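You operate a simulated robot arm through the tools that you are given. There is no shell and no other tool. Be economical: measure what you need, move in short steps, check, and stop when the job is done.

You are at the controls of a simulated two-armed robot. One attempt, no reset.

Task
Gauge the Run 57 and Box 57 cores, then hold the Run 57 core back at T30.
Fine: leave the gauge in the Box 57 core; the Run 57 core goes on the pad, the Hold tag beside it; the other cores stay put.

The check looks at the end state, three seconds after you hand in, the way a careful person would. Anything else that was tipped, shoved, dropped, spilled or broken makes it a failure.

Robot
Two 7-joint arms with four-finger grippers on one trunk, on a base that drives. Base frame: it is fixed to the floor where the robot stands at the start and does not move with it; the origin is under the middle of the robot, x ahead of it, y to its left, z up. Lengths are in mm, angles in rad, forces in N, time in s.
The left shoulder is at the start at [40, 181, 1105], the right one opposite. With the tool pointing down near the work surface each hand reaches from about 300 to 820 mm from the robot's upright axis, wherever it stands, measured 20 degrees to its own side. Places, roughly: pad at T30 [500, 100, 700]. Payload 3.67 kg a hand.
The TCP of each hand is the grasp point between the finger pads, 28 mm short of the fingertips. In the tool frame z runs along the fingers and y along their closing line. Largest opening 112 mm; the body of the gripper starts 73 mm behind the TCP.
Orientation is told as [roll, pitch, yaw] about the base's x, y, z axes, in that order, counted from this pose: with the fingers straight down and closing along the base's y, the tool's x points along the base's -x, its y along +y and its z along -z.

Tools
- The arms move only by the tool send_rows. It takes "left_targets", "right_targets" or both (then of equal length, played together; a hand with none holds still); each is a list that holds one entry, the list of rows, each a list of 7 numbers: the shift along the tool's x, y, z in mm, then the turn, a rotation vector about the tool's x, y, z in rad, then the opening in per cent of the stroke, from 0 (shut) to 100 (fully open). In form: [[[dx, dy, dz, rx, ry, rz, grip], ...]]. A call has 1 to 10 rows; each row shifts and turns the commanded pose from where the row before left it, along the tool's axes as they then stand. Rows are played at 5 a second. More than 50 mm and 0.15 rad between two rows, or a gripper value outside its range, and nothing of the call is played. Where a pose cannot be reached the arm comes as near as it can. A force on the tool above 40 N (or 10 N above the force at the start of the call, whichever is more), or a blocked arm, ends the call early, and 0.2 s more pass. Each finger halts on what it meets, pressing with about 25 N; the grip force reading is that of the motor and also rises with nothing between the fingers. The clock runs only during rows and for 0.2 s after the last one: add rows that do not move to give the fingers time. The reply holds the time, the measured pose of the TCP, the force on the tool along the base axes, the opening and the grip force, in the units named above and with some noise, with the torque about the TCP (base axes, N m) and any sound that the robot's microphone picked up.
- Cameras (640 x 400 px; columns grow to the right, rows downward): "scene" is now at [96.3, 11.7, 1329.7]; the picture's right is [0.04, -1.00, 0.00], its down [-0.65, -0.03, -0.76] and it looks along [0.76, 0.03, -0.65] (base axes); focal length 250 px, centre (320, 200). "left" rides on the left gripper at [60, 18, -104] in its tool frame; the picture's right is [-0.29, 0.96, 0.00], its down [-0.80, -0.24, -0.55] and it looks along [-0.53, -0.16, 0.83] (tool axes); focal length 234 px, centre (320, 200). "right" rides on the right gripper at [60, -18, -104] in its tool frame; the picture's right is [0.29, 0.96, 0.00], its down [-0.80, 0.24, -0.55] and it looks along [-0.53, 0.16, 0.83] (tool axes); focal length 234 px, centre (320, 200). There is no depth. A picture from a camera that has moved, and an enlarged one, comes with that camera's place and axes in the base frame and with its lens. The place of the scene camera against the robot may be out by one fixed shift of up to 18 mm in any direction.
- grab_frame(camera): a new picture of that camera. The clock stands still meanwhile.
- slide_trunk(by): slides the trunk up (or, below 0, down) by that many mm; the arms and the scene camera ride with it, the base frame stays. It gives what a move gives, with no picture.
- steer(legs): drives the robot by 1 to 6 legs, each [ahead, left, turn to the left] in mm, mm and rad, along the robot's own axes; the way and the turn of a leg run together, so that a leg with both is an arc; at most 1500 mm and 3.142 rad a leg. The arms and the cameras ride along, it lands a little off, and it stops where it bumps. It gives what a move gives.
- turn_head(pan, tilt): turns the head with the scene camera to pan (to the left, within 1.501 rad either way) and tilt (down, from -0.506 to 1.204), counted from straight ahead of the robot. It gives what a move gives.
- close_up(camera, box): a new picture of the part [left, top, right, bottom] of that camera's present view, enlarged. The clock stands still meanwhile.
- sign_off(): hands the job in; it is judged then, once.

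Go step by step. Nothing tells you exact positions but the pictures and the camera data: compare them with the known pose of the tool, close in by small moves and look again before you grip or let go. The budget is 120 turns and 100 pictures, counting those below and the enlarged ones. Unless the task says otherwise, let go and move clear before handing in, and close with one line.

The tools are called after "Request:" by a JSON object that holds its "op" and its "data". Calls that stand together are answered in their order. send_rows: Moves the arms, as the interface text tells. Its arguments: {"type":"object","properties":{"left_targets":{"type":"array"},"right_targets":{"type":"array"}},"required":[]} The other tools are called the same way: slide_trunk (by) slides the trunk up or down; steer (legs) drives the base; turn_head (pan, tilt) turns the head that bears the scene camera; grab_frame (camera) takes a picture; close_up (camera, box) takes an enlarged picture of a part of a camera's view; sign_off () hands the job in.

At the start:

```text
time: 0.0
left_tcp_pos: [546.7, 226.5, 991.5]
left_orientation: [0.001, -0.001, -0.001]
left_force: [0.8, 0.1, -0.1]
left_ft_torque: [0.03, -0.02, -0.04]
left_width: 112.0
left_finger_force: 0.0
right_tcp_pos: [527.2, -253.4, 963.6]
right_orientation: [0.0, 0.0, 0.001]
right_force: [0.4, -0.9, -0.7]
right_ft_torque: [-0.03, 0.0, 0.0]
right_width: 111.8
right_finger_force: 0.0
trunk travel left (down, up): [-225.0, 289.0]
robot x, y, heading: [-2.1, 7.3, 0.001]
head pan, tilt: [0.044, 0.709]
```

scene: 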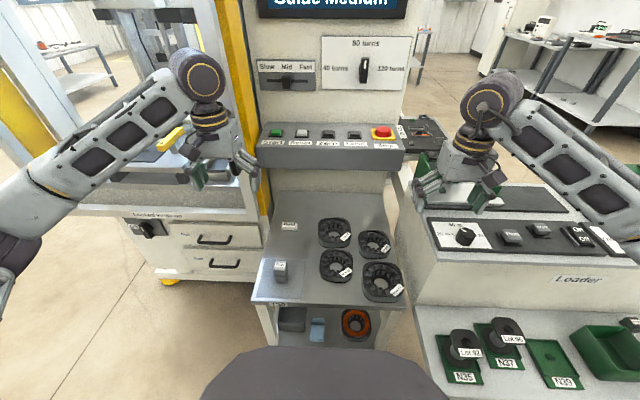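
right: 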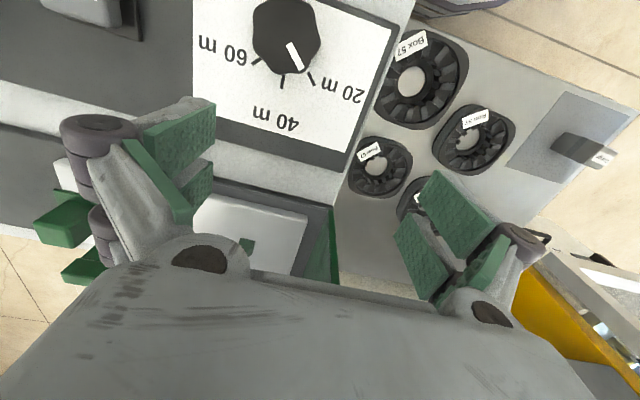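
left: 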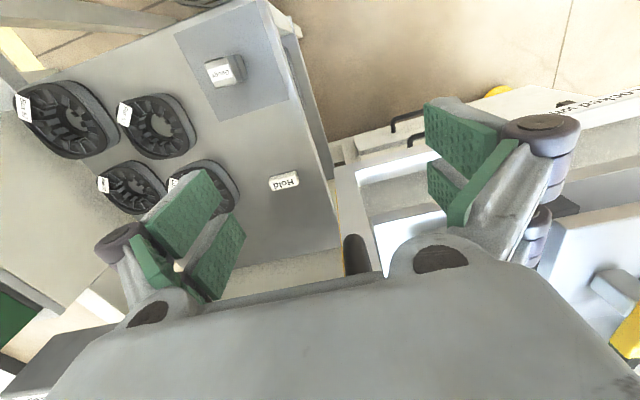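

I see a small table with four stator cores, a Hold tag, and a gauge standing on a pad. I'll enlarge the view to read the labels.

Request:
{"op": "close_up", "data": {"camera": "scene", "box": [240, 200, 420, 312]}}

Request:
{"op": "close_up", "data": {"camera": "scene", "box": [240, 270, 420, 382]}}

Request:
{"op": "close_up", "data": {"camera": "left", "box": [0, 0, 340, 212]}}

Request:
{"op": "close_up", "data": {"camera": "right", "box": [330, 10, 640, 204]}}

```text
3.56 times, centred on (330, 256) of scene
camera zoom: at [96.3, 11.7, 1329.7], right [0.04, -1.0, 0.0], down [-0.65, -0.03, -0.76], along [0.76, 0.03, -0.65], focal length 890 px, centre (284, 1)
```

zoom: 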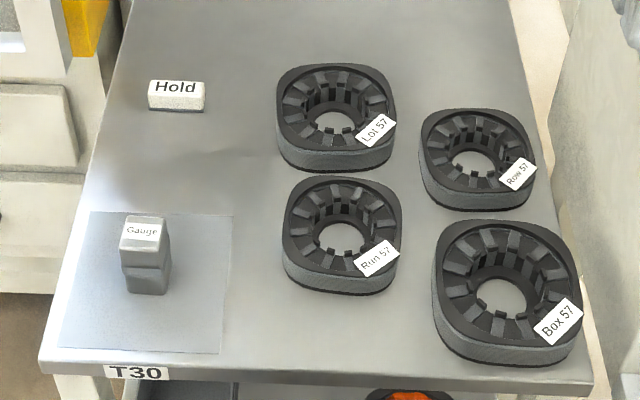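

```text
3.56 times, centred on (330, 326) of scene
camera zoom: at [96.3, 11.7, 1329.7], right [0.04, -1.0, 0.0], down [-0.65, -0.03, -0.76], along [0.76, 0.03, -0.65], focal length 890 px, centre (284, -248)
```

zoom: 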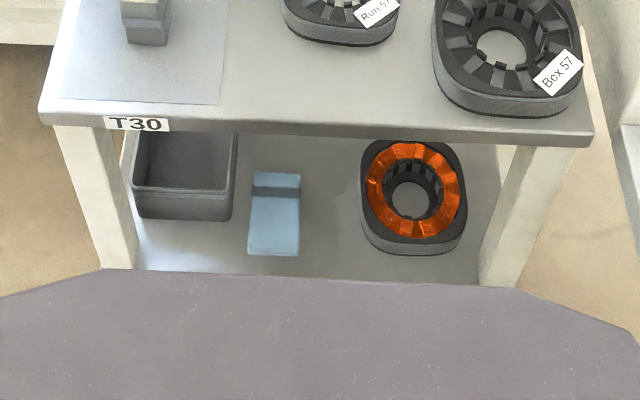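

```text
1.88 times, centred on (170, 106) of left
camera zoom: at [486.8, 244.7, 1093.1], right [0.29, 0.96, 0.0], down [0.8, -0.24, 0.55], along [0.53, -0.16, -0.83], focal length 441 px, centre (602, 377)
```

zoom: 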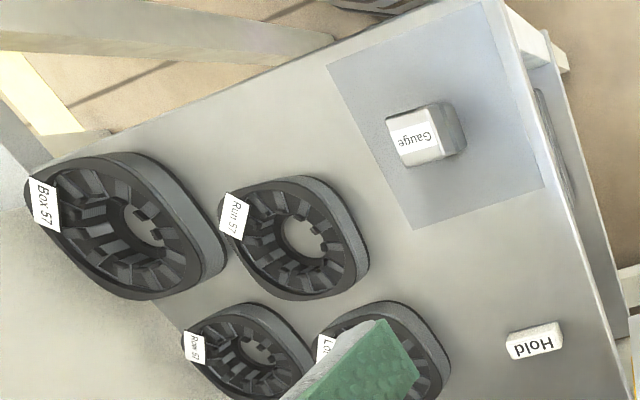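

```text
2.06 times, centred on (485, 107) of right
camera zoom: at [467.8, -271.8, 1069.2], right [-0.29, 0.96, 0.0], down [0.8, 0.24, 0.55], along [0.53, 0.16, -0.83], focal length 483 px, centre (-20, 392)
```

zoom: 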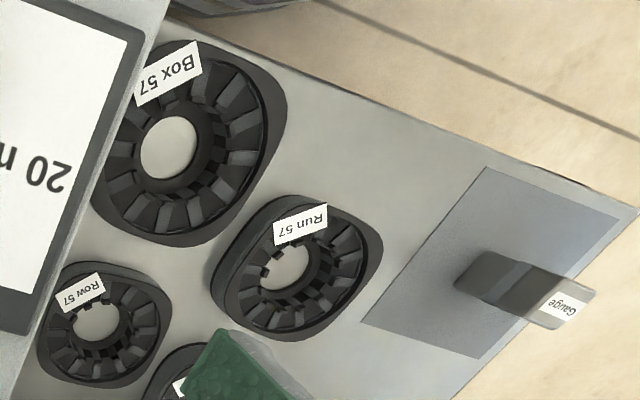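

The gauge stands on the T30 pad at about (480, 124), with its top near z 780. Run 57 is at about (515, -23) and Box 57 at about (471, -142). I'll move the left hand over the gauge and pull the right hand aside.

Request:
{"op": "send_rows", "data": {"left_targets": [[[16, -25, 22, 0, 0, 0, 100], [16, -25, 22, 0, 0, 0, 100], [16, -25, 22, 0, 0, 0, 100], [16, -25, 22, 0, 0, 0, 100], [0, 0, 0, 0, 0, 0, 100]]], "right_targets": [[[10, -25, -15, 0, 0, 0, 100], [10, -25, -15, 0, 0, 0, 100], [10, -25, -15, 0, 0, 0, 100], [10, -25, -15, 0, 0, 0, 100], [0, 0, 0, 0, 0, 0, 100]]]}}

Request:
{"op": "grab_frame", "data": {"camera": "left"}}

Request:
{"op": "grab_frame", "data": {"camera": "scene"}}

```text
time: 1.2
left_tcp_pos: [481.9, 127.8, 901.7]
left_orientation: [-0.002, 0.001, 0.0]
left_force: [0.1, 0.2, 0.2]
left_ft_torque: [-0.01, -0.01, -0.01]
left_width: 111.9
left_finger_force: 0.0
right_tcp_pos: [486.2, -353.9, 1025.9]
right_orientation: [-0.002, 0.0, -0.001]
right_force: [-0.2, -0.3, 0.1]
right_ft_torque: [-0.02, 0.04, 0.02]
right_width: 112.0
right_finger_force: 0.1
trunk travel left (down, up): [-225.0, 289.0]
robot x, y, heading: [-0.1, -0.1, -0.002]
head pan, tilt: [0.044, 0.709]
```

```text
92 pictures are left
camera left: at [422.5, 145.6, 1003.0], right [0.29, 0.96, 0.0], down [0.8, -0.24, 0.55], along [0.53, -0.16, -0.83], focal length 234 px, centre (320, 200)
```

left: 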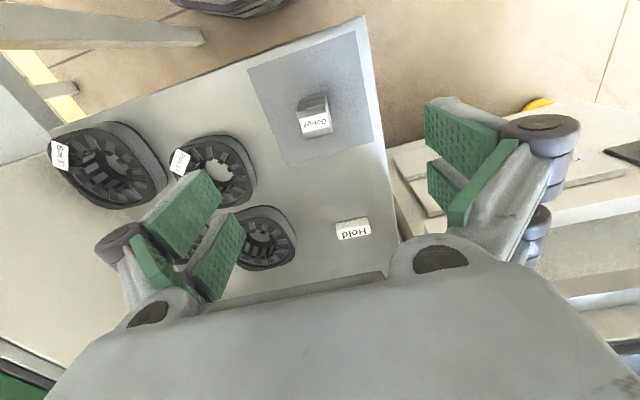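

```text
91 pictures are left
camera scene: at [96.9, 12.5, 1329.6], right [0.04, -1.0, 0.0], down [-0.65, -0.03, -0.76], along [0.76, 0.03, -0.65], focal length 250 px, centre (320, 200)
```

scene: 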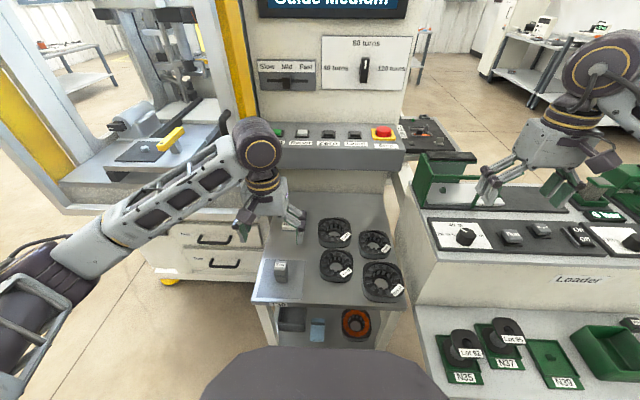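

Request:
{"op": "close_up", "data": {"camera": "left", "box": [240, 70, 400, 170]}}

Request:
{"op": "close_up", "data": {"camera": "scene", "box": [245, 240, 325, 290]}}

Request:
{"op": "close_up", "data": {"camera": "left", "box": [40, 100, 280, 250]}}

```text
4.00 times, centred on (320, 120) of left
camera zoom: at [422.5, 145.6, 1003.0], right [0.29, 0.96, 0.0], down [0.8, -0.24, 0.55], along [0.53, -0.16, -0.83], focal length 937 px, centre (320, 520)
```

zoom: 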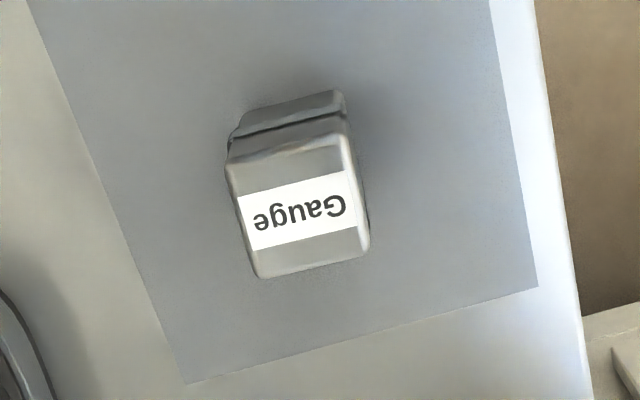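

```text
8.00 times, centred on (285, 265) of scene
camera zoom: at [96.9, 12.5, 1329.6], right [0.04, -1.0, 0.0], down [-0.65, -0.03, -0.76], along [0.76, 0.03, -0.65], focal length 2002 px, centre (600, -320)
```

zoom: 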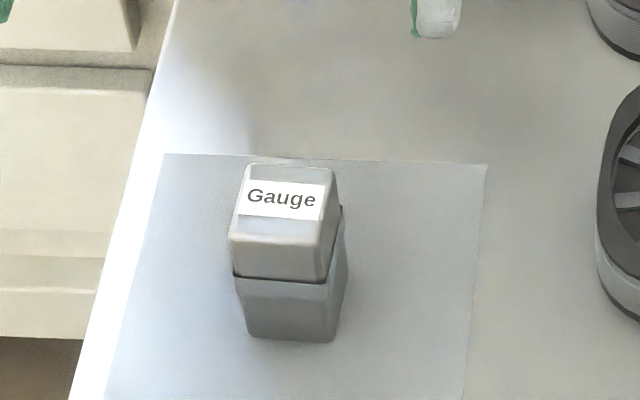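

```text
2.67 times, centred on (160, 175) of left
camera zoom: at [422.5, 145.6, 1003.0], right [0.29, 0.96, 0.0], down [0.8, -0.24, 0.55], along [0.53, -0.16, -0.83], focal length 624 px, centre (747, 267)
```

zoom: 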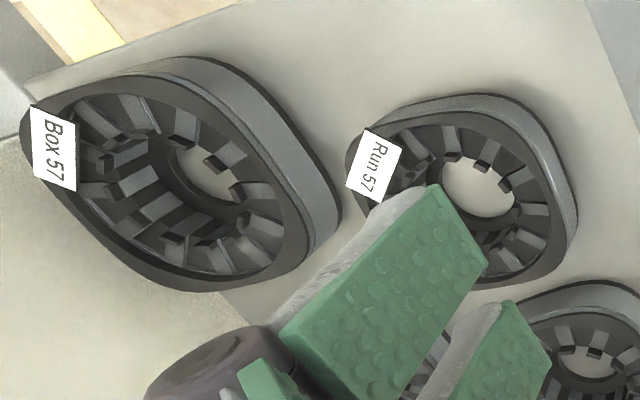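

The gauge stands upright and square to the base axes, about 29 mm wide, centred near (479, 124). I'll lower over it and check before gripping.

Request:
{"op": "send_rows", "data": {"left_targets": [[[1, -1, 35, 0, 0, 0, 100], [1, -1.5, 35, 0, 0, 0, 100], [1, -1, 35, 0, 0, 0, 100], [0, 0, 28, 0, 0, 0, 100], [0, 0, 0, 0, 0, 0, 100]]]}}

Request:
{"op": "grab_frame", "data": {"camera": "left"}}

Request:
{"op": "close_up", "data": {"camera": "scene", "box": [230, 220, 342, 290]}}

```text
time: 2.4
left_tcp_pos: [477.4, 124.8, 769.6]
left_orientation: [-0.002, 0.0, 0.0]
left_force: [0.0, 0.3, 0.5]
left_ft_torque: [0.01, 0.01, -0.01]
left_width: 111.9
left_finger_force: 0.0
right_tcp_pos: [484.8, -354.6, 1025.7]
right_orientation: [0.0, 0.0, 0.0]
right_force: [-0.1, 0.2, 0.4]
right_ft_torque: [-0.01, 0.03, -0.01]
right_width: 112.1
right_finger_force: 0.1
trunk travel left (down, up): [-225.0, 289.0]
robot x, y, heading: [-3.6, -1.7, 0.001]
head pan, tilt: [0.044, 0.709]
```

```text
87 pictures are left
camera left: at [417.9, 142.4, 872.6], right [0.29, 0.96, 0.0], down [0.8, -0.24, 0.55], along [0.53, -0.16, -0.83], focal length 234 px, centre (320, 200)
```

left: 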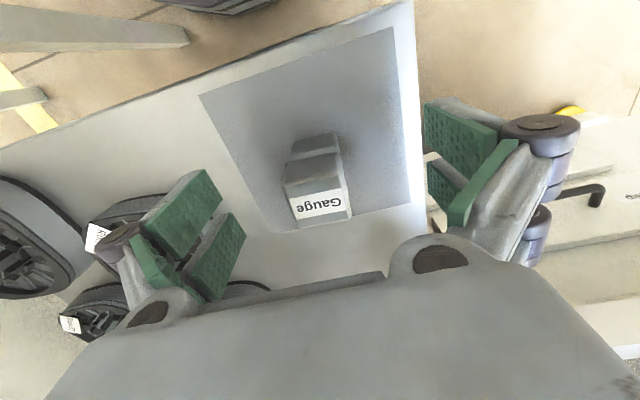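

```text
5.71 times, centred on (286, 255) of scene
camera zoom: at [96.2, 11.5, 1329.7], right [0.04, -1.0, 0.0], down [-0.65, -0.03, -0.76], along [0.76, 0.03, -0.65], focal length 1430 px, centre (514, -114)
```

zoom: 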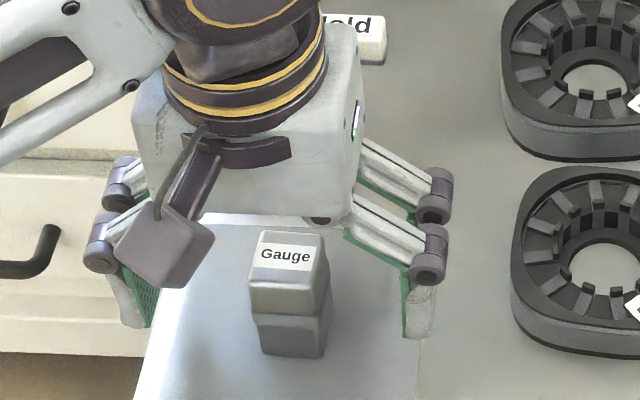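

The gauge top is near z 773, centred at about (480, 123.5). I'll lower 8 mm, close and check.

Request:
{"op": "send_rows", "data": {"left_targets": [[[-3, -1, 8, 0, 0, 0, 100], [0, 0, 0, 0, 0, 0, 60], [0, 0, 0, 0, 0, 0, 40], [0, 0, 0, 0, 0, 0, 20], [0, 0, 0, 0, 0, 0, 10], [0, 0, 0, 0, 0, 0, 10], [0, 0, 0, 0, 0, 0, 10]]]}}

```text
time: 4.0
left_tcp_pos: [480.4, 122.9, 762.0]
left_orientation: [0.001, 0.0, 0.001]
left_force: [0.2, -0.1, 0.5]
left_ft_torque: [0.03, 0.04, -0.01]
left_width: 29.6
left_finger_force: 25.6
right_tcp_pos: [486.1, -354.8, 1025.0]
right_orientation: [0.0, 0.0, 0.0]
right_force: [-0.1, 0.2, 0.1]
right_ft_torque: [0.02, -0.03, 0.01]
right_width: 111.8
right_finger_force: 0.0
trunk travel left (down, up): [-225.0, 289.0]
robot x, y, heading: [-2.4, -0.4, -0.0]
head pan, tilt: [0.044, 0.709]
```

I've gripped it at 29.6 mm wide. I'll lift it and carry it over towards the Run 57 core.

Request:
{"op": "send_rows", "data": {"left_targets": [[[0, 0, -30, 0, 0, 0, 10], [0, 0, -35, 0, 0, 0, 10], [0, 0, -25, 0, 0, 0, 10], [-5, -35, 0, 0, 0, 0, 10], [-10, -35, 0, 0, 0, 0, 10], [-10, -37, 0, 0, 0, 0, 10], [-10, -38, 0, 0, 0, 0, 10], [0, 0, 0, 0, 0, 0, 10]]]}}

Request:
{"op": "grab_frame", "data": {"camera": "left"}}

Request:
{"op": "close_up", "data": {"camera": "scene", "box": [250, 180, 426, 290]}}

Request:
{"op": "grab_frame", "data": {"camera": "right"}}

```text
time: 5.8
left_tcp_pos: [516.7, -23.2, 853.8]
left_orientation: [0.0, 0.0, 0.0]
left_force: [-0.5, -1.0, -2.6]
left_ft_torque: [-0.03, -0.04, -0.02]
left_width: 29.7
left_finger_force: 24.5
right_tcp_pos: [485.6, -352.8, 1025.2]
right_orientation: [-0.001, 0.0, 0.0]
right_force: [-0.1, 0.2, 0.2]
right_ft_torque: [-0.03, -0.03, 0.01]
right_width: 111.9
right_finger_force: 0.1
trunk travel left (down, up): [-225.0, 289.0]
robot x, y, heading: [-0.8, -0.4, 0.0]
head pan, tilt: [0.044, 0.709]
```

```text
85 pictures are left
camera left: at [455.5, -4.6, 954.7], right [0.29, 0.96, 0.0], down [0.8, -0.24, 0.55], along [0.53, -0.16, -0.83], focal length 234 px, centre (320, 200)
```

left: 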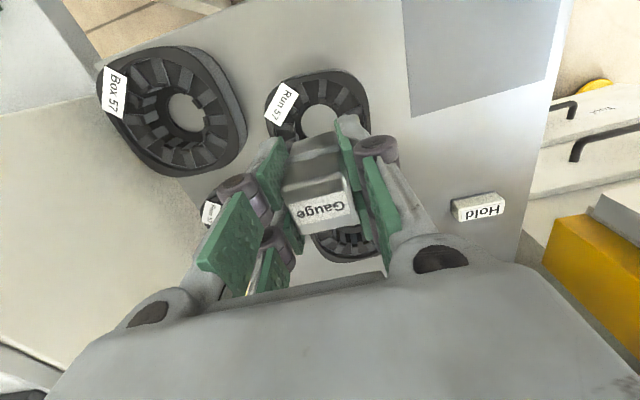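

```text
3.64 times, centred on (338, 235) of scene
camera zoom: at [96.2, 12.7, 1329.7], right [0.04, -1.0, 0.0], down [-0.65, -0.03, -0.76], along [0.76, 0.03, -0.65], focal length 910 px, centre (254, 73)
```

zoom: 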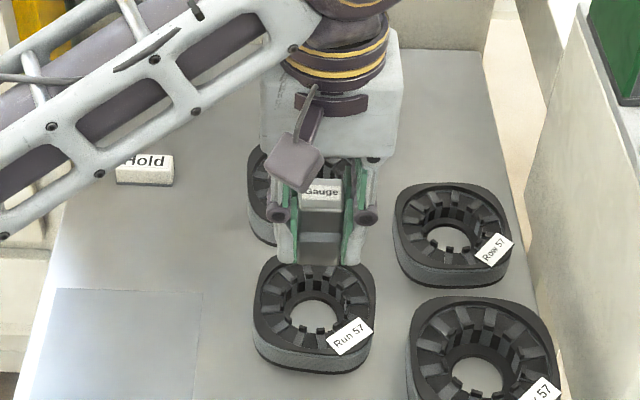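

```text
83 pictures are left
camera right: at [426.5, -371.4, 1130.7], right [-0.29, 0.96, 0.0], down [0.8, 0.24, 0.55], along [0.53, 0.16, -0.83], focal length 234 px, centre (320, 200)
```

right: 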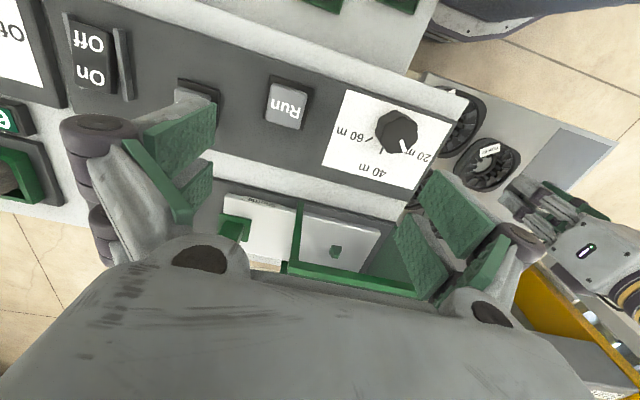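

Request:
{"op": "close_up", "data": {"camera": "left", "box": [240, 50, 400, 150]}}

Request:
{"op": "close_up", "data": {"camera": "left", "box": [90, 50, 250, 150]}}

Request:
{"op": "close_up", "data": {"camera": "scene", "box": [310, 230, 406, 290]}}

```text
4.00 times, centred on (320, 100) of left
camera zoom: at [455.5, -4.6, 954.7], right [0.29, 0.96, 0.0], down [0.8, -0.24, 0.55], along [0.53, -0.16, -0.83], focal length 937 px, centre (320, 600)
```

zoom: 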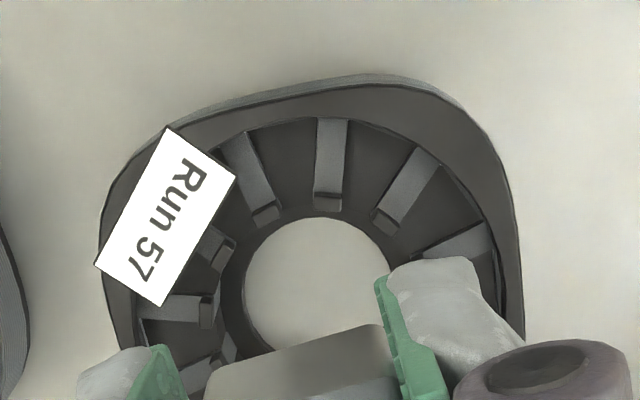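

```text
4.00 times, centred on (170, 100) of left
camera zoom: at [455.5, -4.6, 954.7], right [0.29, 0.96, 0.0], down [0.8, -0.24, 0.55], along [0.53, -0.16, -0.83], focal length 937 px, centre (920, 600)
```

zoom: 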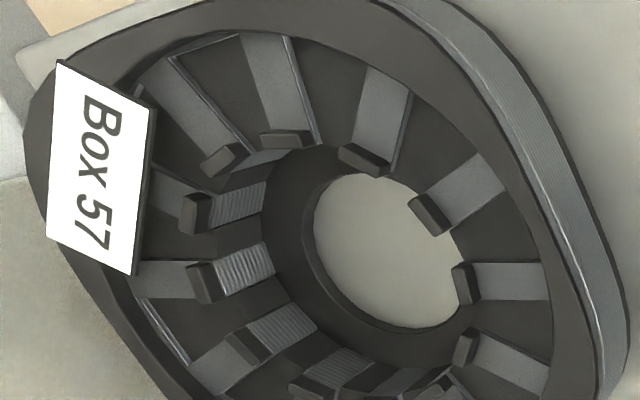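

```text
6.67 times, centred on (358, 260) of scene
camera zoom: at [96.2, 12.7, 1329.7], right [0.04, -1.0, 0.0], down [-0.65, -0.03, -0.76], along [0.76, 0.03, -0.65], focal length 1668 px, centre (67, -200)
```

zoom: 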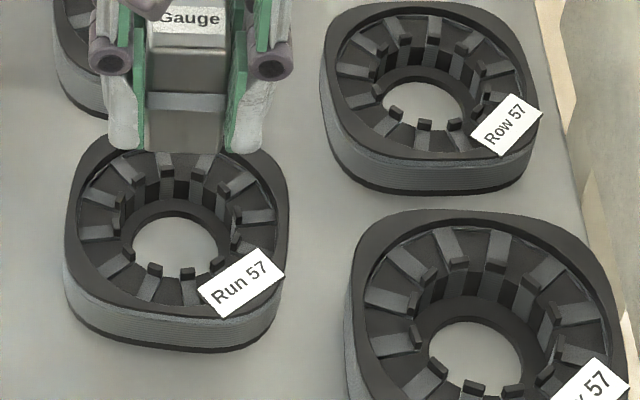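

The gauge is held over Run 57, whose bore I put at about (518, -24). I'll lower until the gauge's bottom is just above the core, then look again.

Request:
{"op": "send_rows", "data": {"left_targets": [[[-1, -1, 25, 0, 0, 0, 10], [0, 0, 25, 0, 0, 0, 10], [0, 0, 4, 0, 0, 0, 10], [0, 0, 0, 0, 0, 0, 10]]]}}

Request:
{"op": "close_up", "data": {"camera": "scene", "box": [300, 220, 380, 270]}}

Request:
{"op": "close_up", "data": {"camera": "left", "box": [240, 90, 400, 190]}}

Request:
{"op": "close_up", "data": {"camera": "right", "box": [430, 110, 590, 210]}}

```text
time: 6.8
left_tcp_pos: [517.5, -22.7, 796.8]
left_orientation: [0.002, 0.0, 0.0]
left_force: [-0.8, 0.3, -2.1]
left_ft_torque: [0.0, 0.01, 0.01]
left_width: 29.7
left_finger_force: 24.6
right_tcp_pos: [485.3, -353.9, 1026.1]
right_orientation: [0.002, -0.001, 0.0]
right_force: [0.7, 0.0, -0.9]
right_ft_torque: [0.0, 0.03, -0.02]
right_width: 111.9
right_finger_force: 0.2
trunk travel left (down, up): [-225.0, 289.0]
robot x, y, heading: [0.2, 3.7, 0.001]
head pan, tilt: [0.044, 0.709]
```

```text
8.00 times, centred on (340, 245) of scene
camera zoom: at [96.5, 11.6, 1329.7], right [0.04, -1.0, 0.0], down [-0.65, -0.03, -0.76], along [0.76, 0.03, -0.65], focal length 2002 px, centre (160, -160)
```

zoom: 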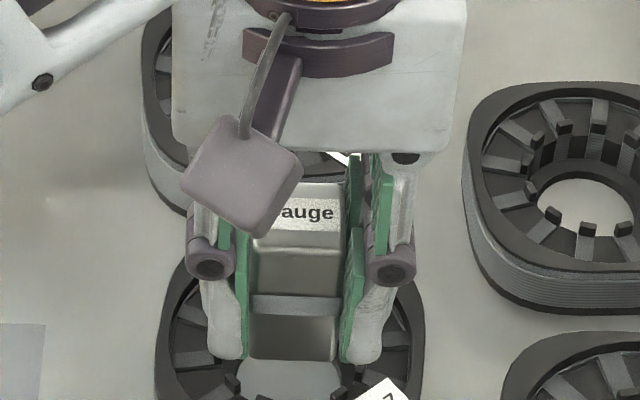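

```text
4.00 times, centred on (320, 140) of left
camera zoom: at [457.4, -5.5, 900.1], right [0.29, 0.96, 0.0], down [0.8, -0.24, 0.55], along [0.53, -0.16, -0.83], focal length 937 px, centre (320, 440)
```

zoom: 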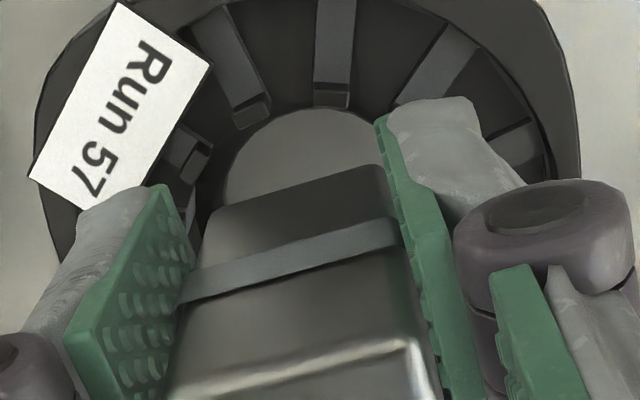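

```text
4.00 times, centred on (510, 160) of right
camera zoom: at [426.7, -372.3, 1130.3], right [-0.29, 0.96, 0.0], down [0.8, 0.24, 0.55], along [0.53, 0.16, -0.83], focal length 937 px, centre (-440, 360)
```

zoom: 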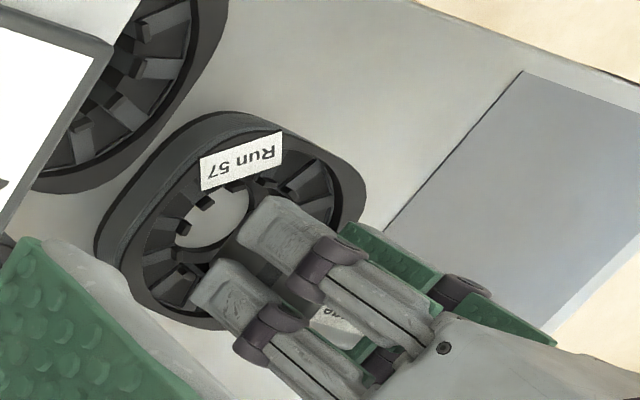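

The gauge lines up with the bore within about 1–2 mm in both views. I'll lower it into Run 57 in small steps.

Request:
{"op": "send_rows", "data": {"left_targets": [[[0, -0.5, 8, 0, 0, 0, 10], [0, 0, 7, 0, 0, 0, 10], [0, 0, 6, 0, 0, 0, 10], [0, 0, 3, 0, 0, 0, 10], [0, 0, 0, 0, 0, 0, 10]]]}}

Request:
{"op": "close_up", "data": {"camera": "scene", "box": [300, 230, 380, 280]}}

Request:
{"op": "close_up", "data": {"camera": "left", "box": [240, 90, 400, 190]}}

```text
time: 8.0
left_tcp_pos: [518.6, -24.4, 774.7]
left_orientation: [-0.002, -0.002, 0.001]
left_force: [2.1, 3.9, 20.0]
left_ft_torque: [-0.09, -0.06, 0.07]
left_width: 29.7
left_finger_force: 25.1
right_tcp_pos: [485.8, -354.2, 1027.0]
right_orientation: [-0.002, -0.003, 0.0]
right_force: [-0.4, 0.4, 0.0]
right_ft_torque: [0.01, 0.01, 0.01]
right_width: 111.9
right_finger_force: 0.1
trunk travel left (down, up): [-225.0, 289.0]
robot x, y, heading: [2.1, 0.6, -0.003]
head pan, tilt: [0.044, 0.709]
```

```text
8.00 times, centred on (340, 255) of scene
camera zoom: at [94.8, 12.0, 1329.9], right [0.04, -1.0, 0.0], down [-0.65, -0.03, -0.76], along [0.76, 0.03, -0.65], focal length 2002 px, centre (160, -240)
```

zoom: 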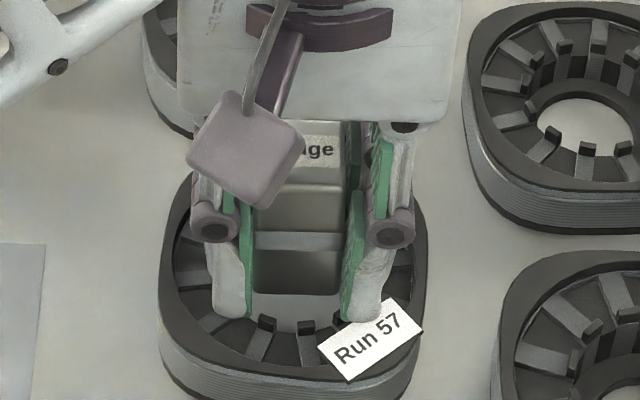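

```text
4.00 times, centred on (320, 140) of left
camera zoom: at [458.0, -7.0, 876.4], right [0.29, 0.96, 0.0], down [0.8, -0.24, 0.56], along [0.53, -0.16, -0.83], focal length 937 px, centre (320, 440)
```

zoom: 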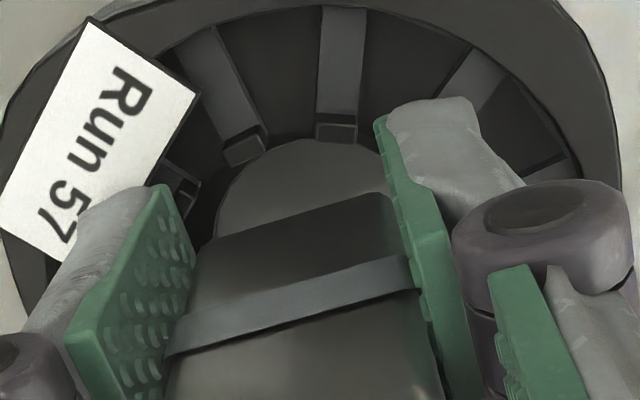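

The gauge met something at a bottom height of about z 712, and the torque suggests contact on its −y side. I'll back off a little, shift +y and slightly −x, and try again.

Request:
{"op": "send_rows", "data": {"left_targets": [[[0, 0, -5, 0, 0, 0, 10], [1, 2, 0, 0, 0, 0, 10], [0, 0, 4, 0, 0, 0, 10], [0, 0, 2, 0, 0, 0, 10], [0, 0, 2, 0, 0, 0, 10], [0, 0, 2, 0, 0, 0, 10], [0, 0, 0, 0, 0, 0, 10]]]}}

Request:
{"op": "close_up", "data": {"camera": "right", "box": [430, 110, 590, 210]}}

```text
time: 9.5
left_tcp_pos: [518.5, -23.1, 773.9]
left_orientation: [-0.006, -0.007, -0.002]
left_force: [-6.7, 2.2, 13.6]
left_ft_torque: [0.33, 0.53, 0.03]
left_width: 29.6
left_finger_force: 25.0
right_tcp_pos: [485.2, -353.6, 1026.2]
right_orientation: [0.001, 0.0, 0.0]
right_force: [0.1, -0.5, -0.6]
right_ft_torque: [0.01, 0.01, -0.01]
right_width: 112.0
right_finger_force: 0.0
trunk travel left (down, up): [-225.0, 289.0]
robot x, y, heading: [-2.3, -0.3, 0.004]
head pan, tilt: [0.044, 0.709]
stopped in row 7 (left hand): the force on the tool passed its limit at 42 N (the readings are from after the stop); the commanded pose is now the measured one
```

```text
4.00 times, centred on (510, 160) of right
camera zoom: at [426.0, -372.0, 1130.5], right [-0.29, 0.96, 0.0], down [0.8, 0.24, 0.55], along [0.53, 0.16, -0.83], focal length 937 px, centre (-440, 360)
```

zoom: 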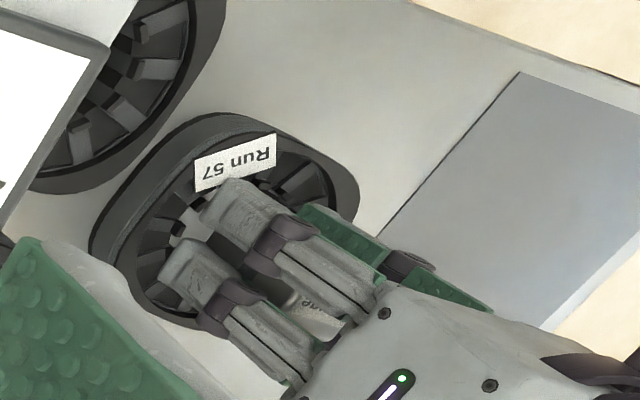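

The gauge slid up in the grip by about 8 mm, so it is hitting the teeth tops rather than sitting in the bore. I'll lift clear and look at the bore from above for a better centre.

Request:
{"op": "send_rows", "data": {"left_targets": [[[0, 0, -20, 0, 0, 0, 10], [0, 0, -25, 0, 0, 0, 10], [-25, 0, -25, 0, 0, 0, 10], [-25, 0, -20, 0, 0, 0, 10], [0, 0, 0, 0, 0, 0, 10], [0, 0, 0, 0, 0, 0, 10]]]}}

Request:
{"op": "grab_frame", "data": {"camera": "left"}}

Request:
{"op": "close_up", "data": {"camera": "scene", "box": [300, 230, 400, 292]}}

```text
time: 10.9
left_tcp_pos: [570.0, -22.3, 862.6]
left_orientation: [-0.003, -0.003, 0.0]
left_force: [-1.1, -0.4, -1.6]
left_ft_torque: [-0.03, 0.0, -0.02]
left_width: 29.4
left_finger_force: 25.3
right_tcp_pos: [485.4, -353.7, 1025.7]
right_orientation: [0.001, 0.0, 0.0]
right_force: [-0.7, 0.3, 0.2]
right_ft_torque: [-0.02, -0.01, -0.01]
right_width: 112.0
right_finger_force: 0.3
trunk travel left (down, up): [-225.0, 289.0]
robot x, y, heading: [1.8, -1.2, -0.002]
head pan, tilt: [0.044, 0.709]
```

```text
73 pictures are left
camera left: at [508.9, -4.4, 964.5], right [0.29, 0.96, 0.0], down [0.79, -0.24, 0.56], along [0.53, -0.16, -0.83], focal length 234 px, centre (320, 200)
```

left: 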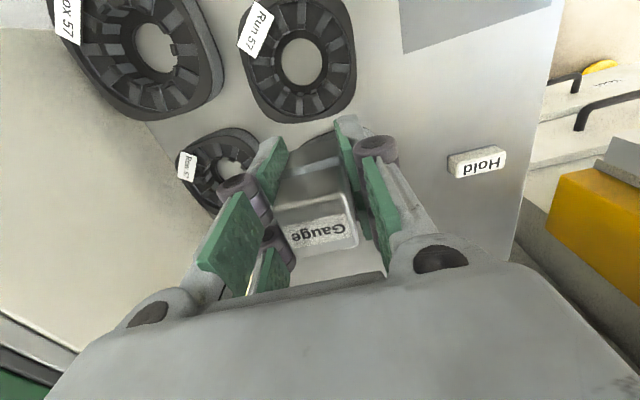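

```text
6.40 times, centred on (350, 261) of scene
camera zoom: at [96.5, 11.4, 1329.6], right [0.04, -1.0, 0.0], down [-0.65, -0.03, -0.76], along [0.76, 0.03, -0.65], focal length 1601 px, centre (128, -190)
```

zoom: 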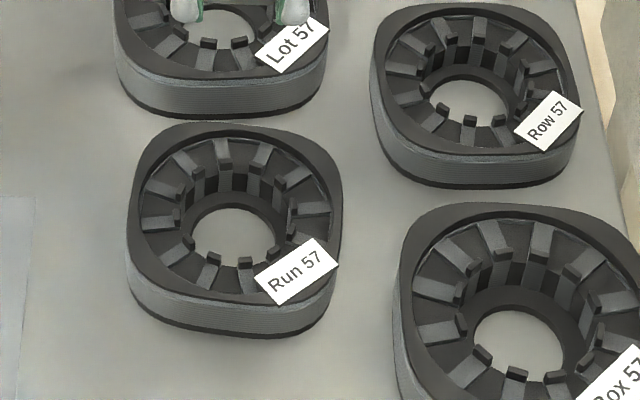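

Request:
{"op": "close_up", "data": {"camera": "left", "box": [220, 5, 380, 105]}}

Request:
{"op": "close_up", "data": {"camera": "left", "box": [240, 140, 400, 240]}}

```text
4.00 times, centred on (300, 55) of left
camera zoom: at [508.9, -4.4, 964.5], right [0.29, 0.96, 0.0], down [0.79, -0.24, 0.56], along [0.53, -0.16, -0.83], focal length 937 px, centre (400, 780)
```

zoom: 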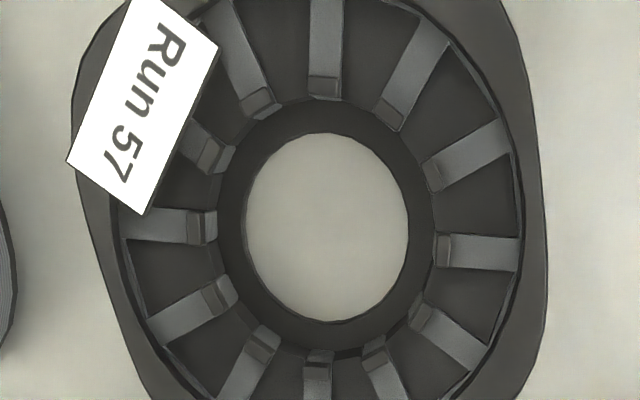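

```text
4.00 times, centred on (320, 190) of left
camera zoom: at [508.9, -4.4, 964.5], right [0.29, 0.96, 0.0], down [0.79, -0.24, 0.56], along [0.53, -0.16, -0.83], focal length 937 px, centre (320, 240)
```

zoom: 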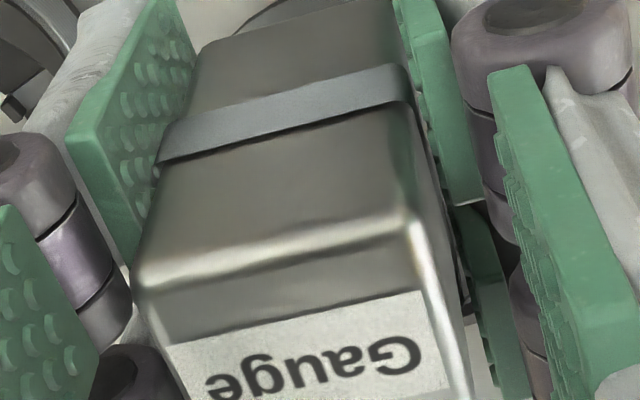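

Re-deriving the heights, the tabletop is really at z≈726, so the core tops are at ≈748 and my fingertips were touching the core. The bore centre is about (517.5, −23.7). I'll set the gauge back on the pad and regrip it near its top.

Request:
{"op": "send_rows", "data": {"left_targets": [[[22, 36, 0, 0, 0, 0, 10], [22, 36, 0, 0, 0, 0, 10], [23, 37, 0, 0, 0, 0, 10], [23, 37, 0, 0, 0, 0, 10], [0, 0, 25, 0, 0, 0, 10], [0, 0, 30, 0, 0, 0, 10], [0, 0, 30, 0, 0, 0, 10], [0, 0, 0, 0, 0, 0, 10]]]}}

Request:
{"op": "close_up", "data": {"camera": "scene", "box": [240, 230, 336, 290]}}

Request:
{"op": "grab_frame", "data": {"camera": "left"}}

```text
time: 12.7
left_tcp_pos: [475.8, 120.3, 776.4]
left_orientation: [-0.003, -0.005, 0.0]
left_force: [-0.1, -0.4, -2.5]
left_ft_torque: [-0.01, 0.01, 0.01]
left_width: 29.5
left_finger_force: 25.0
right_tcp_pos: [485.1, -353.7, 1025.8]
right_orientation: [0.001, 0.001, 0.0]
right_force: [0.1, 0.0, 0.3]
right_ft_torque: [-0.03, 0.02, 0.01]
right_width: 112.0
right_finger_force: 0.1
trunk travel left (down, up): [-225.0, 289.0]
robot x, y, heading: [3.6, -1.3, 0.002]
head pan, tilt: [0.044, 0.709]
```

```text
6.67 times, centred on (288, 260) of scene
camera zoom: at [96.2, 11.7, 1329.7], right [0.04, -1.0, 0.0], down [-0.65, -0.03, -0.76], along [0.76, 0.03, -0.65], focal length 1668 px, centre (533, -200)
```

zoom: 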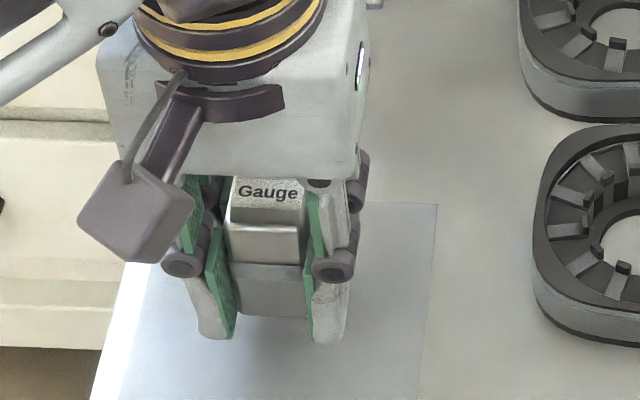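

```text
68 pictures are left
camera left: at [416.9, 138.2, 878.0], right [0.29, 0.96, 0.0], down [0.79, -0.24, 0.56], along [0.53, -0.16, -0.83], focal length 234 px, centre (320, 200)
```

left: 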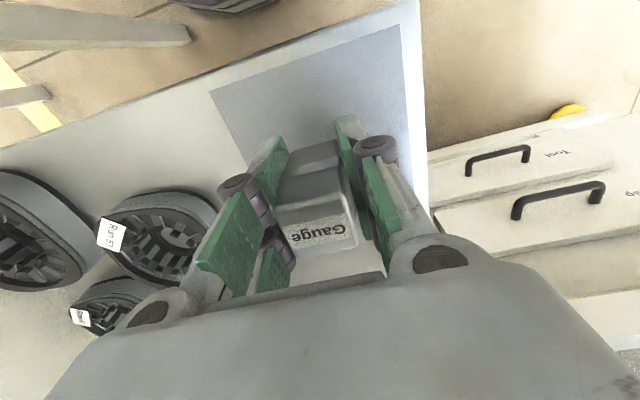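

The fingertips reach lower than the gauge's bottom now. I'll lower gently until contact to learn the surface height.

Request:
{"op": "send_rows", "data": {"left_targets": [[[0, 0, 6, 0, 0, 0, 10], [0, 0, 4, 0, 0, 0, 10], [0, 0, 2, 0, 0, 0, 10], [0, 0, 2, 0, 0, 0, 10], [0, 0, 0, 0, 0, 0, 10]]]}}

Request:
{"op": "close_up", "data": {"camera": "scene", "box": [240, 230, 336, 290]}}

```text
time: 13.9
left_tcp_pos: [478.9, 122.0, 761.9]
left_orientation: [-0.002, -0.007, 0.0]
left_force: [0.9, -1.0, -3.1]
left_ft_torque: [0.01, -0.02, 0.02]
left_width: 29.4
left_finger_force: 25.2
right_tcp_pos: [484.6, -354.9, 1025.8]
right_orientation: [0.0, 0.002, 0.0]
right_force: [-0.6, -0.1, 0.3]
right_ft_torque: [-0.01, 0.0, -0.01]
right_width: 111.9
right_finger_force: 0.1
trunk travel left (down, up): [-225.0, 289.0]
robot x, y, heading: [-1.1, 1.9, 0.005]
head pan, tilt: [0.044, 0.709]
```

```text
6.67 times, centred on (288, 260) of scene
camera zoom: at [96.5, 11.6, 1329.7], right [0.04, -1.0, 0.0], down [-0.65, -0.03, -0.76], along [0.76, 0.03, -0.65], focal length 1668 px, centre (533, -200)
```

zoom: 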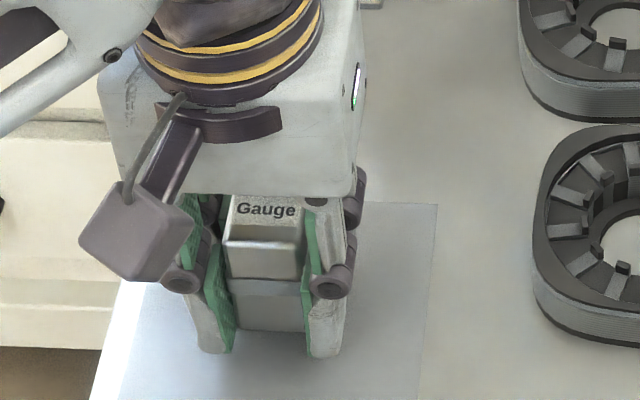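

Request:
{"op": "send_rows", "data": {"left_targets": [[[0, 0, 3, 0, 0, 0, 10], [0, 0, 2, 0, 0, 0, 10], [0, 0, 2, 0, 0, 0, 10], [0, 0, 0, 0, 0, 0, 10]]]}}

Request:
{"op": "close_up", "data": {"camera": "scene", "box": [240, 230, 336, 290]}}

```text
time: 14.9
left_tcp_pos: [480.1, 122.2, 755.9]
left_orientation: [-0.003, -0.005, 0.001]
left_force: [0.0, 0.3, -2.6]
left_ft_torque: [0.0, -0.01, 0.0]
left_width: 29.4
left_finger_force: 25.1
right_tcp_pos: [484.7, -354.6, 1025.9]
right_orientation: [-0.001, 0.002, 0.001]
right_force: [-0.4, 0.5, -0.2]
right_ft_torque: [-0.04, 0.0, 0.02]
right_width: 111.9
right_finger_force: 0.0
trunk travel left (down, up): [-225.0, 289.0]
robot x, y, heading: [-1.0, 2.6, 0.004]
head pan, tilt: [0.044, 0.709]
```

```text
6.67 times, centred on (288, 260) of scene
camera zoom: at [96.4, 11.7, 1329.7], right [0.04, -1.0, 0.0], down [-0.65, -0.03, -0.76], along [0.76, 0.03, -0.65], focal length 1668 px, centre (533, -200)
```

zoom: 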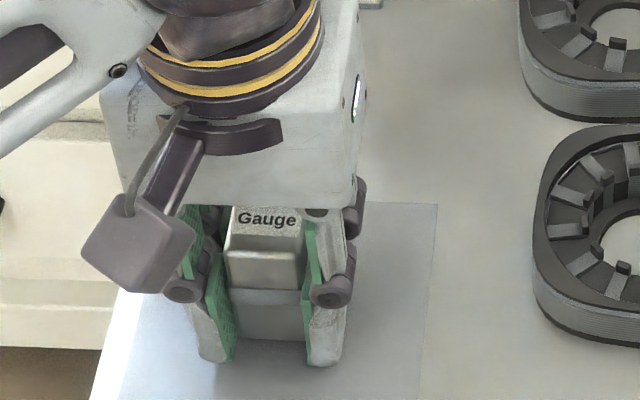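

Request:
{"op": "send_rows", "data": {"left_targets": [[[0, 0, 2, 0, 0, 0, 10], [0, 0, 1.5, 0, 0, 0, 10], [0, 0, 1.5, 0, 0, 0, 10], [0, 0, 1, 0, 0, 0, 10], [0, 0, 0, 0, 0, 0, 10]]]}}

Request:
{"op": "close_up", "data": {"camera": "scene", "box": [240, 230, 336, 290]}}

```text
time: 16.1
left_tcp_pos: [480.7, 123.4, 749.6]
left_orientation: [-0.004, -0.005, 0.001]
left_force: [0.3, -0.3, -2.3]
left_ft_torque: [0.01, 0.0, 0.0]
left_width: 29.6
left_finger_force: 24.9
right_tcp_pos: [485.9, -353.4, 1025.2]
right_orientation: [0.001, 0.0, 0.0]
right_force: [-0.1, 0.4, 0.4]
right_ft_torque: [0.0, -0.01, 0.0]
right_width: 111.8
right_finger_force: 0.1
trunk travel left (down, up): [-225.0, 289.0]
robot x, y, heading: [-0.6, -1.5, -0.001]
head pan, tilt: [0.044, 0.709]
```

```text
6.67 times, centred on (288, 260) of scene
camera zoom: at [96.4, 11.7, 1329.7], right [0.04, -1.0, 0.0], down [-0.65, -0.03, -0.76], along [0.76, 0.03, -0.65], focal length 1668 px, centre (533, -200)
```

zoom: 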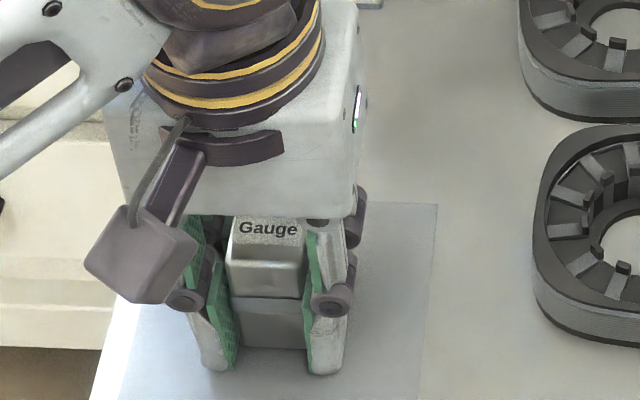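

Request:
{"op": "send_rows", "data": {"left_targets": [[[0, 0, 1, 0, 0, 0, 10], [0, 0, 1, 0, 0, 0, 10], [0, 0, 1, 0, 0, 0, 10], [0, 0, 1, 0, 0, 0, 10], [0, 0, 0, 0, 0, 0, 10]]]}}

```text
time: 17.3
left_tcp_pos: [479.9, 123.2, 748.0]
left_orientation: [-0.005, -0.008, -0.001]
left_force: [0.0, -2.9, 16.8]
left_ft_torque: [-0.2, 0.24, 0.04]
left_width: 29.3
left_finger_force: 25.3
right_tcp_pos: [483.9, -354.8, 1026.0]
right_orientation: [-0.001, -0.002, 0.0]
right_force: [0.0, 0.7, -0.5]
right_ft_torque: [0.0, -0.02, -0.03]
right_width: 112.0
right_finger_force: 0.1
trunk travel left (down, up): [-225.0, 289.0]
robot x, y, heading: [2.6, -0.6, -0.004]
head pan, tilt: [0.044, 0.709]
```

Contact at TCP z≈748. I'll ease the fingers open so the gauge settles on the pad.

Request:
{"op": "send_rows", "data": {"left_targets": [[[0, 0, -2, 0, 0, 0, 26], [0, 0, 0, 0, 0, 0, 28], [0, 0, 0, 0, 0, 0, 30], [0, 0, 0, 0, 0, 0, 36], [0, 0, 0, 0, 0, 0, 45]]]}}

Request:
{"op": "close_up", "data": {"camera": "scene", "box": [240, 230, 336, 290]}}

Request:
{"op": "grab_frame", "data": {"camera": "left"}}

```text
time: 18.5
left_tcp_pos: [480.6, 123.1, 747.9]
left_orientation: [-0.003, -0.002, -0.001]
left_force: [0.5, 0.4, -0.2]
left_ft_torque: [0.02, -0.04, 0.02]
left_width: 50.4
left_finger_force: 0.0
right_tcp_pos: [485.7, -353.1, 1026.5]
right_orientation: [-0.002, 0.001, 0.001]
right_force: [-0.6, -0.3, 0.0]
right_ft_torque: [0.0, 0.02, -0.03]
right_width: 112.1
right_finger_force: 0.1
trunk travel left (down, up): [-225.0, 289.0]
robot x, y, heading: [2.5, 1.0, 0.002]
head pan, tilt: [0.044, 0.709]
```

```text
6.67 times, centred on (288, 260) of scene
camera zoom: at [96.2, 11.7, 1329.7], right [0.04, -1.0, 0.0], down [-0.65, -0.03, -0.76], along [0.76, 0.03, -0.65], focal length 1668 px, centre (533, -200)
```

zoom: 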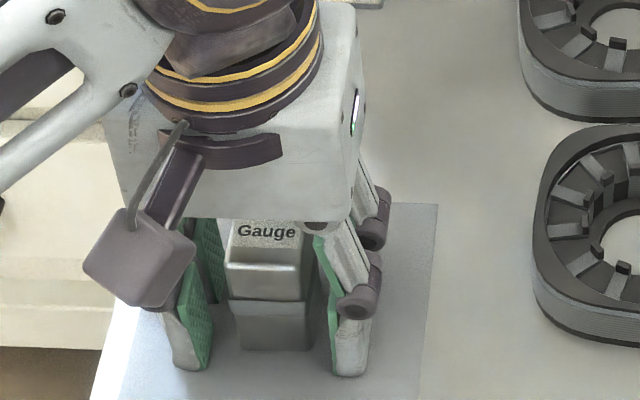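

```text
63 pictures are left
camera left: at [419.6, 142.2, 849.4], right [0.29, 0.96, 0.0], down [0.79, -0.24, 0.56], along [0.53, -0.16, -0.83], focal length 234 px, centre (320, 200)
```

left: 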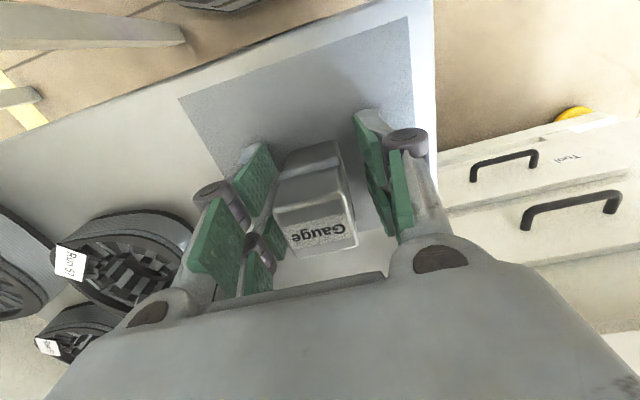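

The gauge stands upright on the pad. I'll check how it sits between the fingers along x before I regrip.

Request:
{"op": "close_up", "data": {"camera": "left", "box": [220, 90, 440, 228]}}

Request:
{"op": "grab_frame", "data": {"camera": "right"}}

```text
2.90 times, centred on (330, 159) of left
camera zoom: at [419.6, 142.2, 849.4], right [0.29, 0.96, 0.0], down [0.79, -0.24, 0.56], along [0.53, -0.16, -0.83], focal length 679 px, centre (291, 319)
```

zoom: 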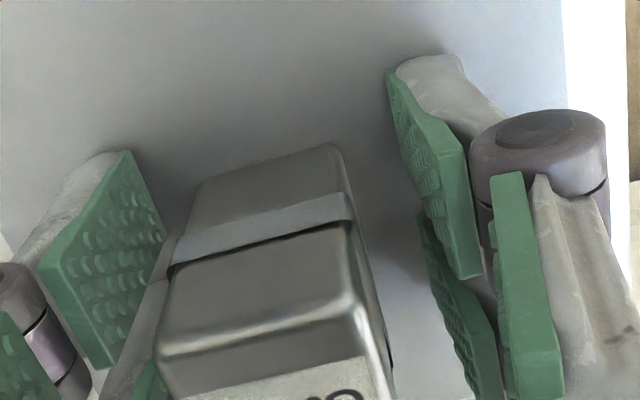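

```text
61 pictures are left
camera right: at [426.5, -372.2, 1130.4], right [-0.29, 0.96, 0.0], down [0.8, 0.24, 0.55], along [0.53, 0.16, -0.83], focal length 234 px, centre (320, 200)
```

right: 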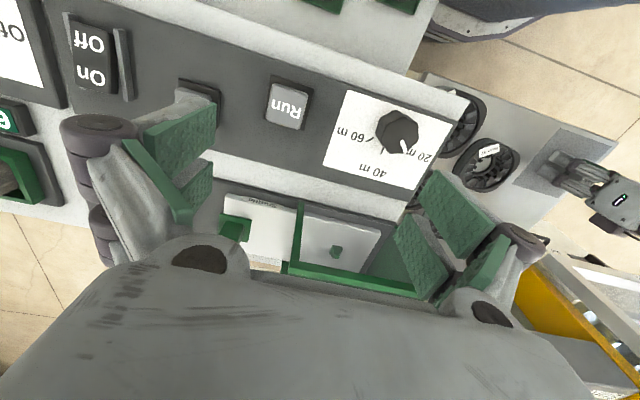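

Each finger has a front and a back prong, so the gauge is centred between them after all. The surface is at z≈720, core tops ≈746, and the gauge is 53 tall. I'll regrip it near the top (TCP z≈777), which keeps the fingertips above the core during insertion.

Request:
{"op": "send_rows", "data": {"left_targets": [[[-0.5, 0, -15, 0, 0, 0, 45], [-0.5, 0, -14, 0, 0, 0, 45], [0, 0, 0, 0, 0, 0, 35], [0, 0, 0, 0, 0, 0, 20], [0, 0, 0, 0, 0, 0, 10], [0, 0, 0, 0, 0, 0, 10]]]}}

Request:
{"op": "close_up", "data": {"camera": "scene", "box": [240, 230, 336, 290]}}

```text
time: 19.9
left_tcp_pos: [482.1, 124.1, 778.6]
left_orientation: [-0.003, -0.007, -0.001]
left_force: [-0.3, -0.1, 4.3]
left_ft_torque: [0.05, 0.02, 0.03]
left_width: 29.9
left_finger_force: 25.3
right_tcp_pos: [485.1, -354.9, 1026.4]
right_orientation: [-0.001, 0.0, -0.001]
right_force: [-0.6, -0.1, -0.7]
right_ft_torque: [0.01, 0.01, 0.01]
right_width: 112.2
right_finger_force: 0.1
trunk travel left (down, up): [-225.0, 289.0]
robot x, y, heading: [-0.3, -3.4, 0.003]
head pan, tilt: [0.044, 0.709]
```

```text
6.67 times, centred on (288, 260) of scene
camera zoom: at [96.0, 11.5, 1329.7], right [0.04, -1.0, 0.0], down [-0.65, -0.03, -0.76], along [0.76, 0.03, -0.65], focal length 1668 px, centre (533, -200)
```

zoom: 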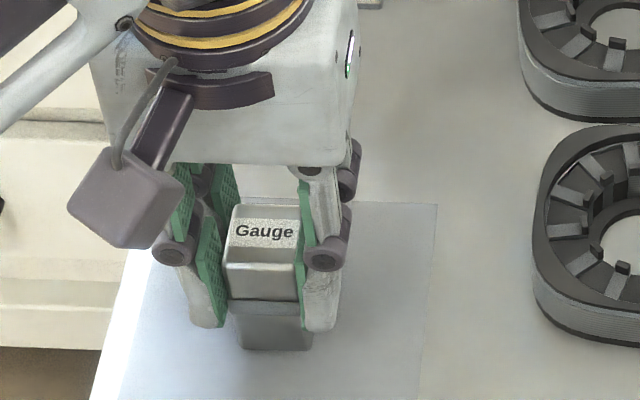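

Good grip with plenty of gauge exposed below. I'll lift, carry it over Run 57 and turn it about 14° so the corners fall between teeth.

Request:
{"op": "send_rows", "data": {"left_targets": [[[0, 0, -30, 0, 0, 0, 10], [0, 0, -30, 0, 0, 0, 10], [-8, -36, 0, 0, 0, 0, 10], [-9, -37, 0, 0, 0, 0, 10], [-9, -37, 0, 0, 0, 0, 10], [-9, -37, 0, 0, 0, 0, 10], [0, 0, 0, 0, 0, 0.12, 10], [0, 0, 0, 0, 0, 0.12, 10], [0, 0, 0, 0, 0, 0, 10], [0, 0, 0, 0, 0, 0, 10]]]}}

Request:
{"op": "grab_frame", "data": {"camera": "left"}}

Request:
{"op": "close_up", "data": {"camera": "scene", "box": [300, 220, 396, 280]}}

```text
time: 22.1
left_tcp_pos: [515.3, -22.6, 837.1]
left_orientation: [-0.003, -0.005, -0.241]
left_force: [-0.5, 0.6, -2.6]
left_ft_torque: [0.0, 0.0, -0.01]
left_width: 29.9
left_finger_force: 24.9
right_tcp_pos: [485.2, -354.4, 1025.7]
right_orientation: [0.0, -0.001, -0.001]
right_force: [0.2, -0.9, 0.3]
right_ft_torque: [0.0, -0.01, -0.01]
right_width: 112.1
right_finger_force: 0.1
trunk travel left (down, up): [-225.0, 289.0]
robot x, y, heading: [-1.5, 1.8, -0.003]
head pan, tilt: [0.044, 0.709]
```

```text
59 pictures are left
camera left: at [461.1, 9.1, 939.4], right [0.51, 0.86, 0.0], down [0.71, -0.42, 0.56], along [0.48, -0.28, -0.83], focal length 234 px, centre (320, 200)
```

left: 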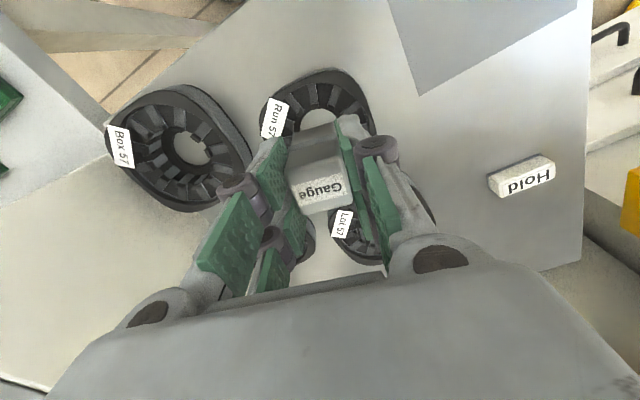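

```text
6.67 times, centred on (348, 250) of scene
camera zoom: at [96.5, 11.5, 1329.7], right [0.04, -1.0, 0.0], down [-0.65, -0.03, -0.76], along [0.76, 0.03, -0.65], focal length 1668 px, centre (133, -133)
```

zoom: 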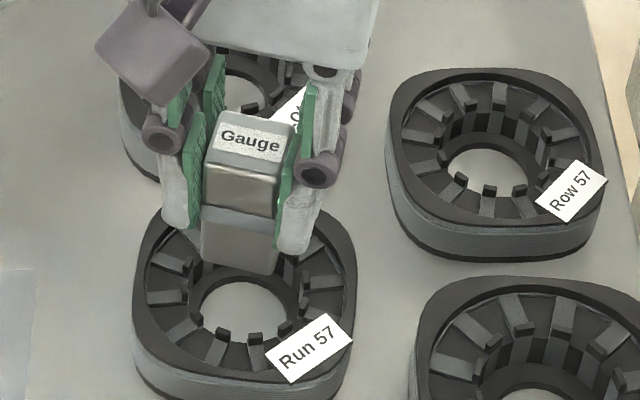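

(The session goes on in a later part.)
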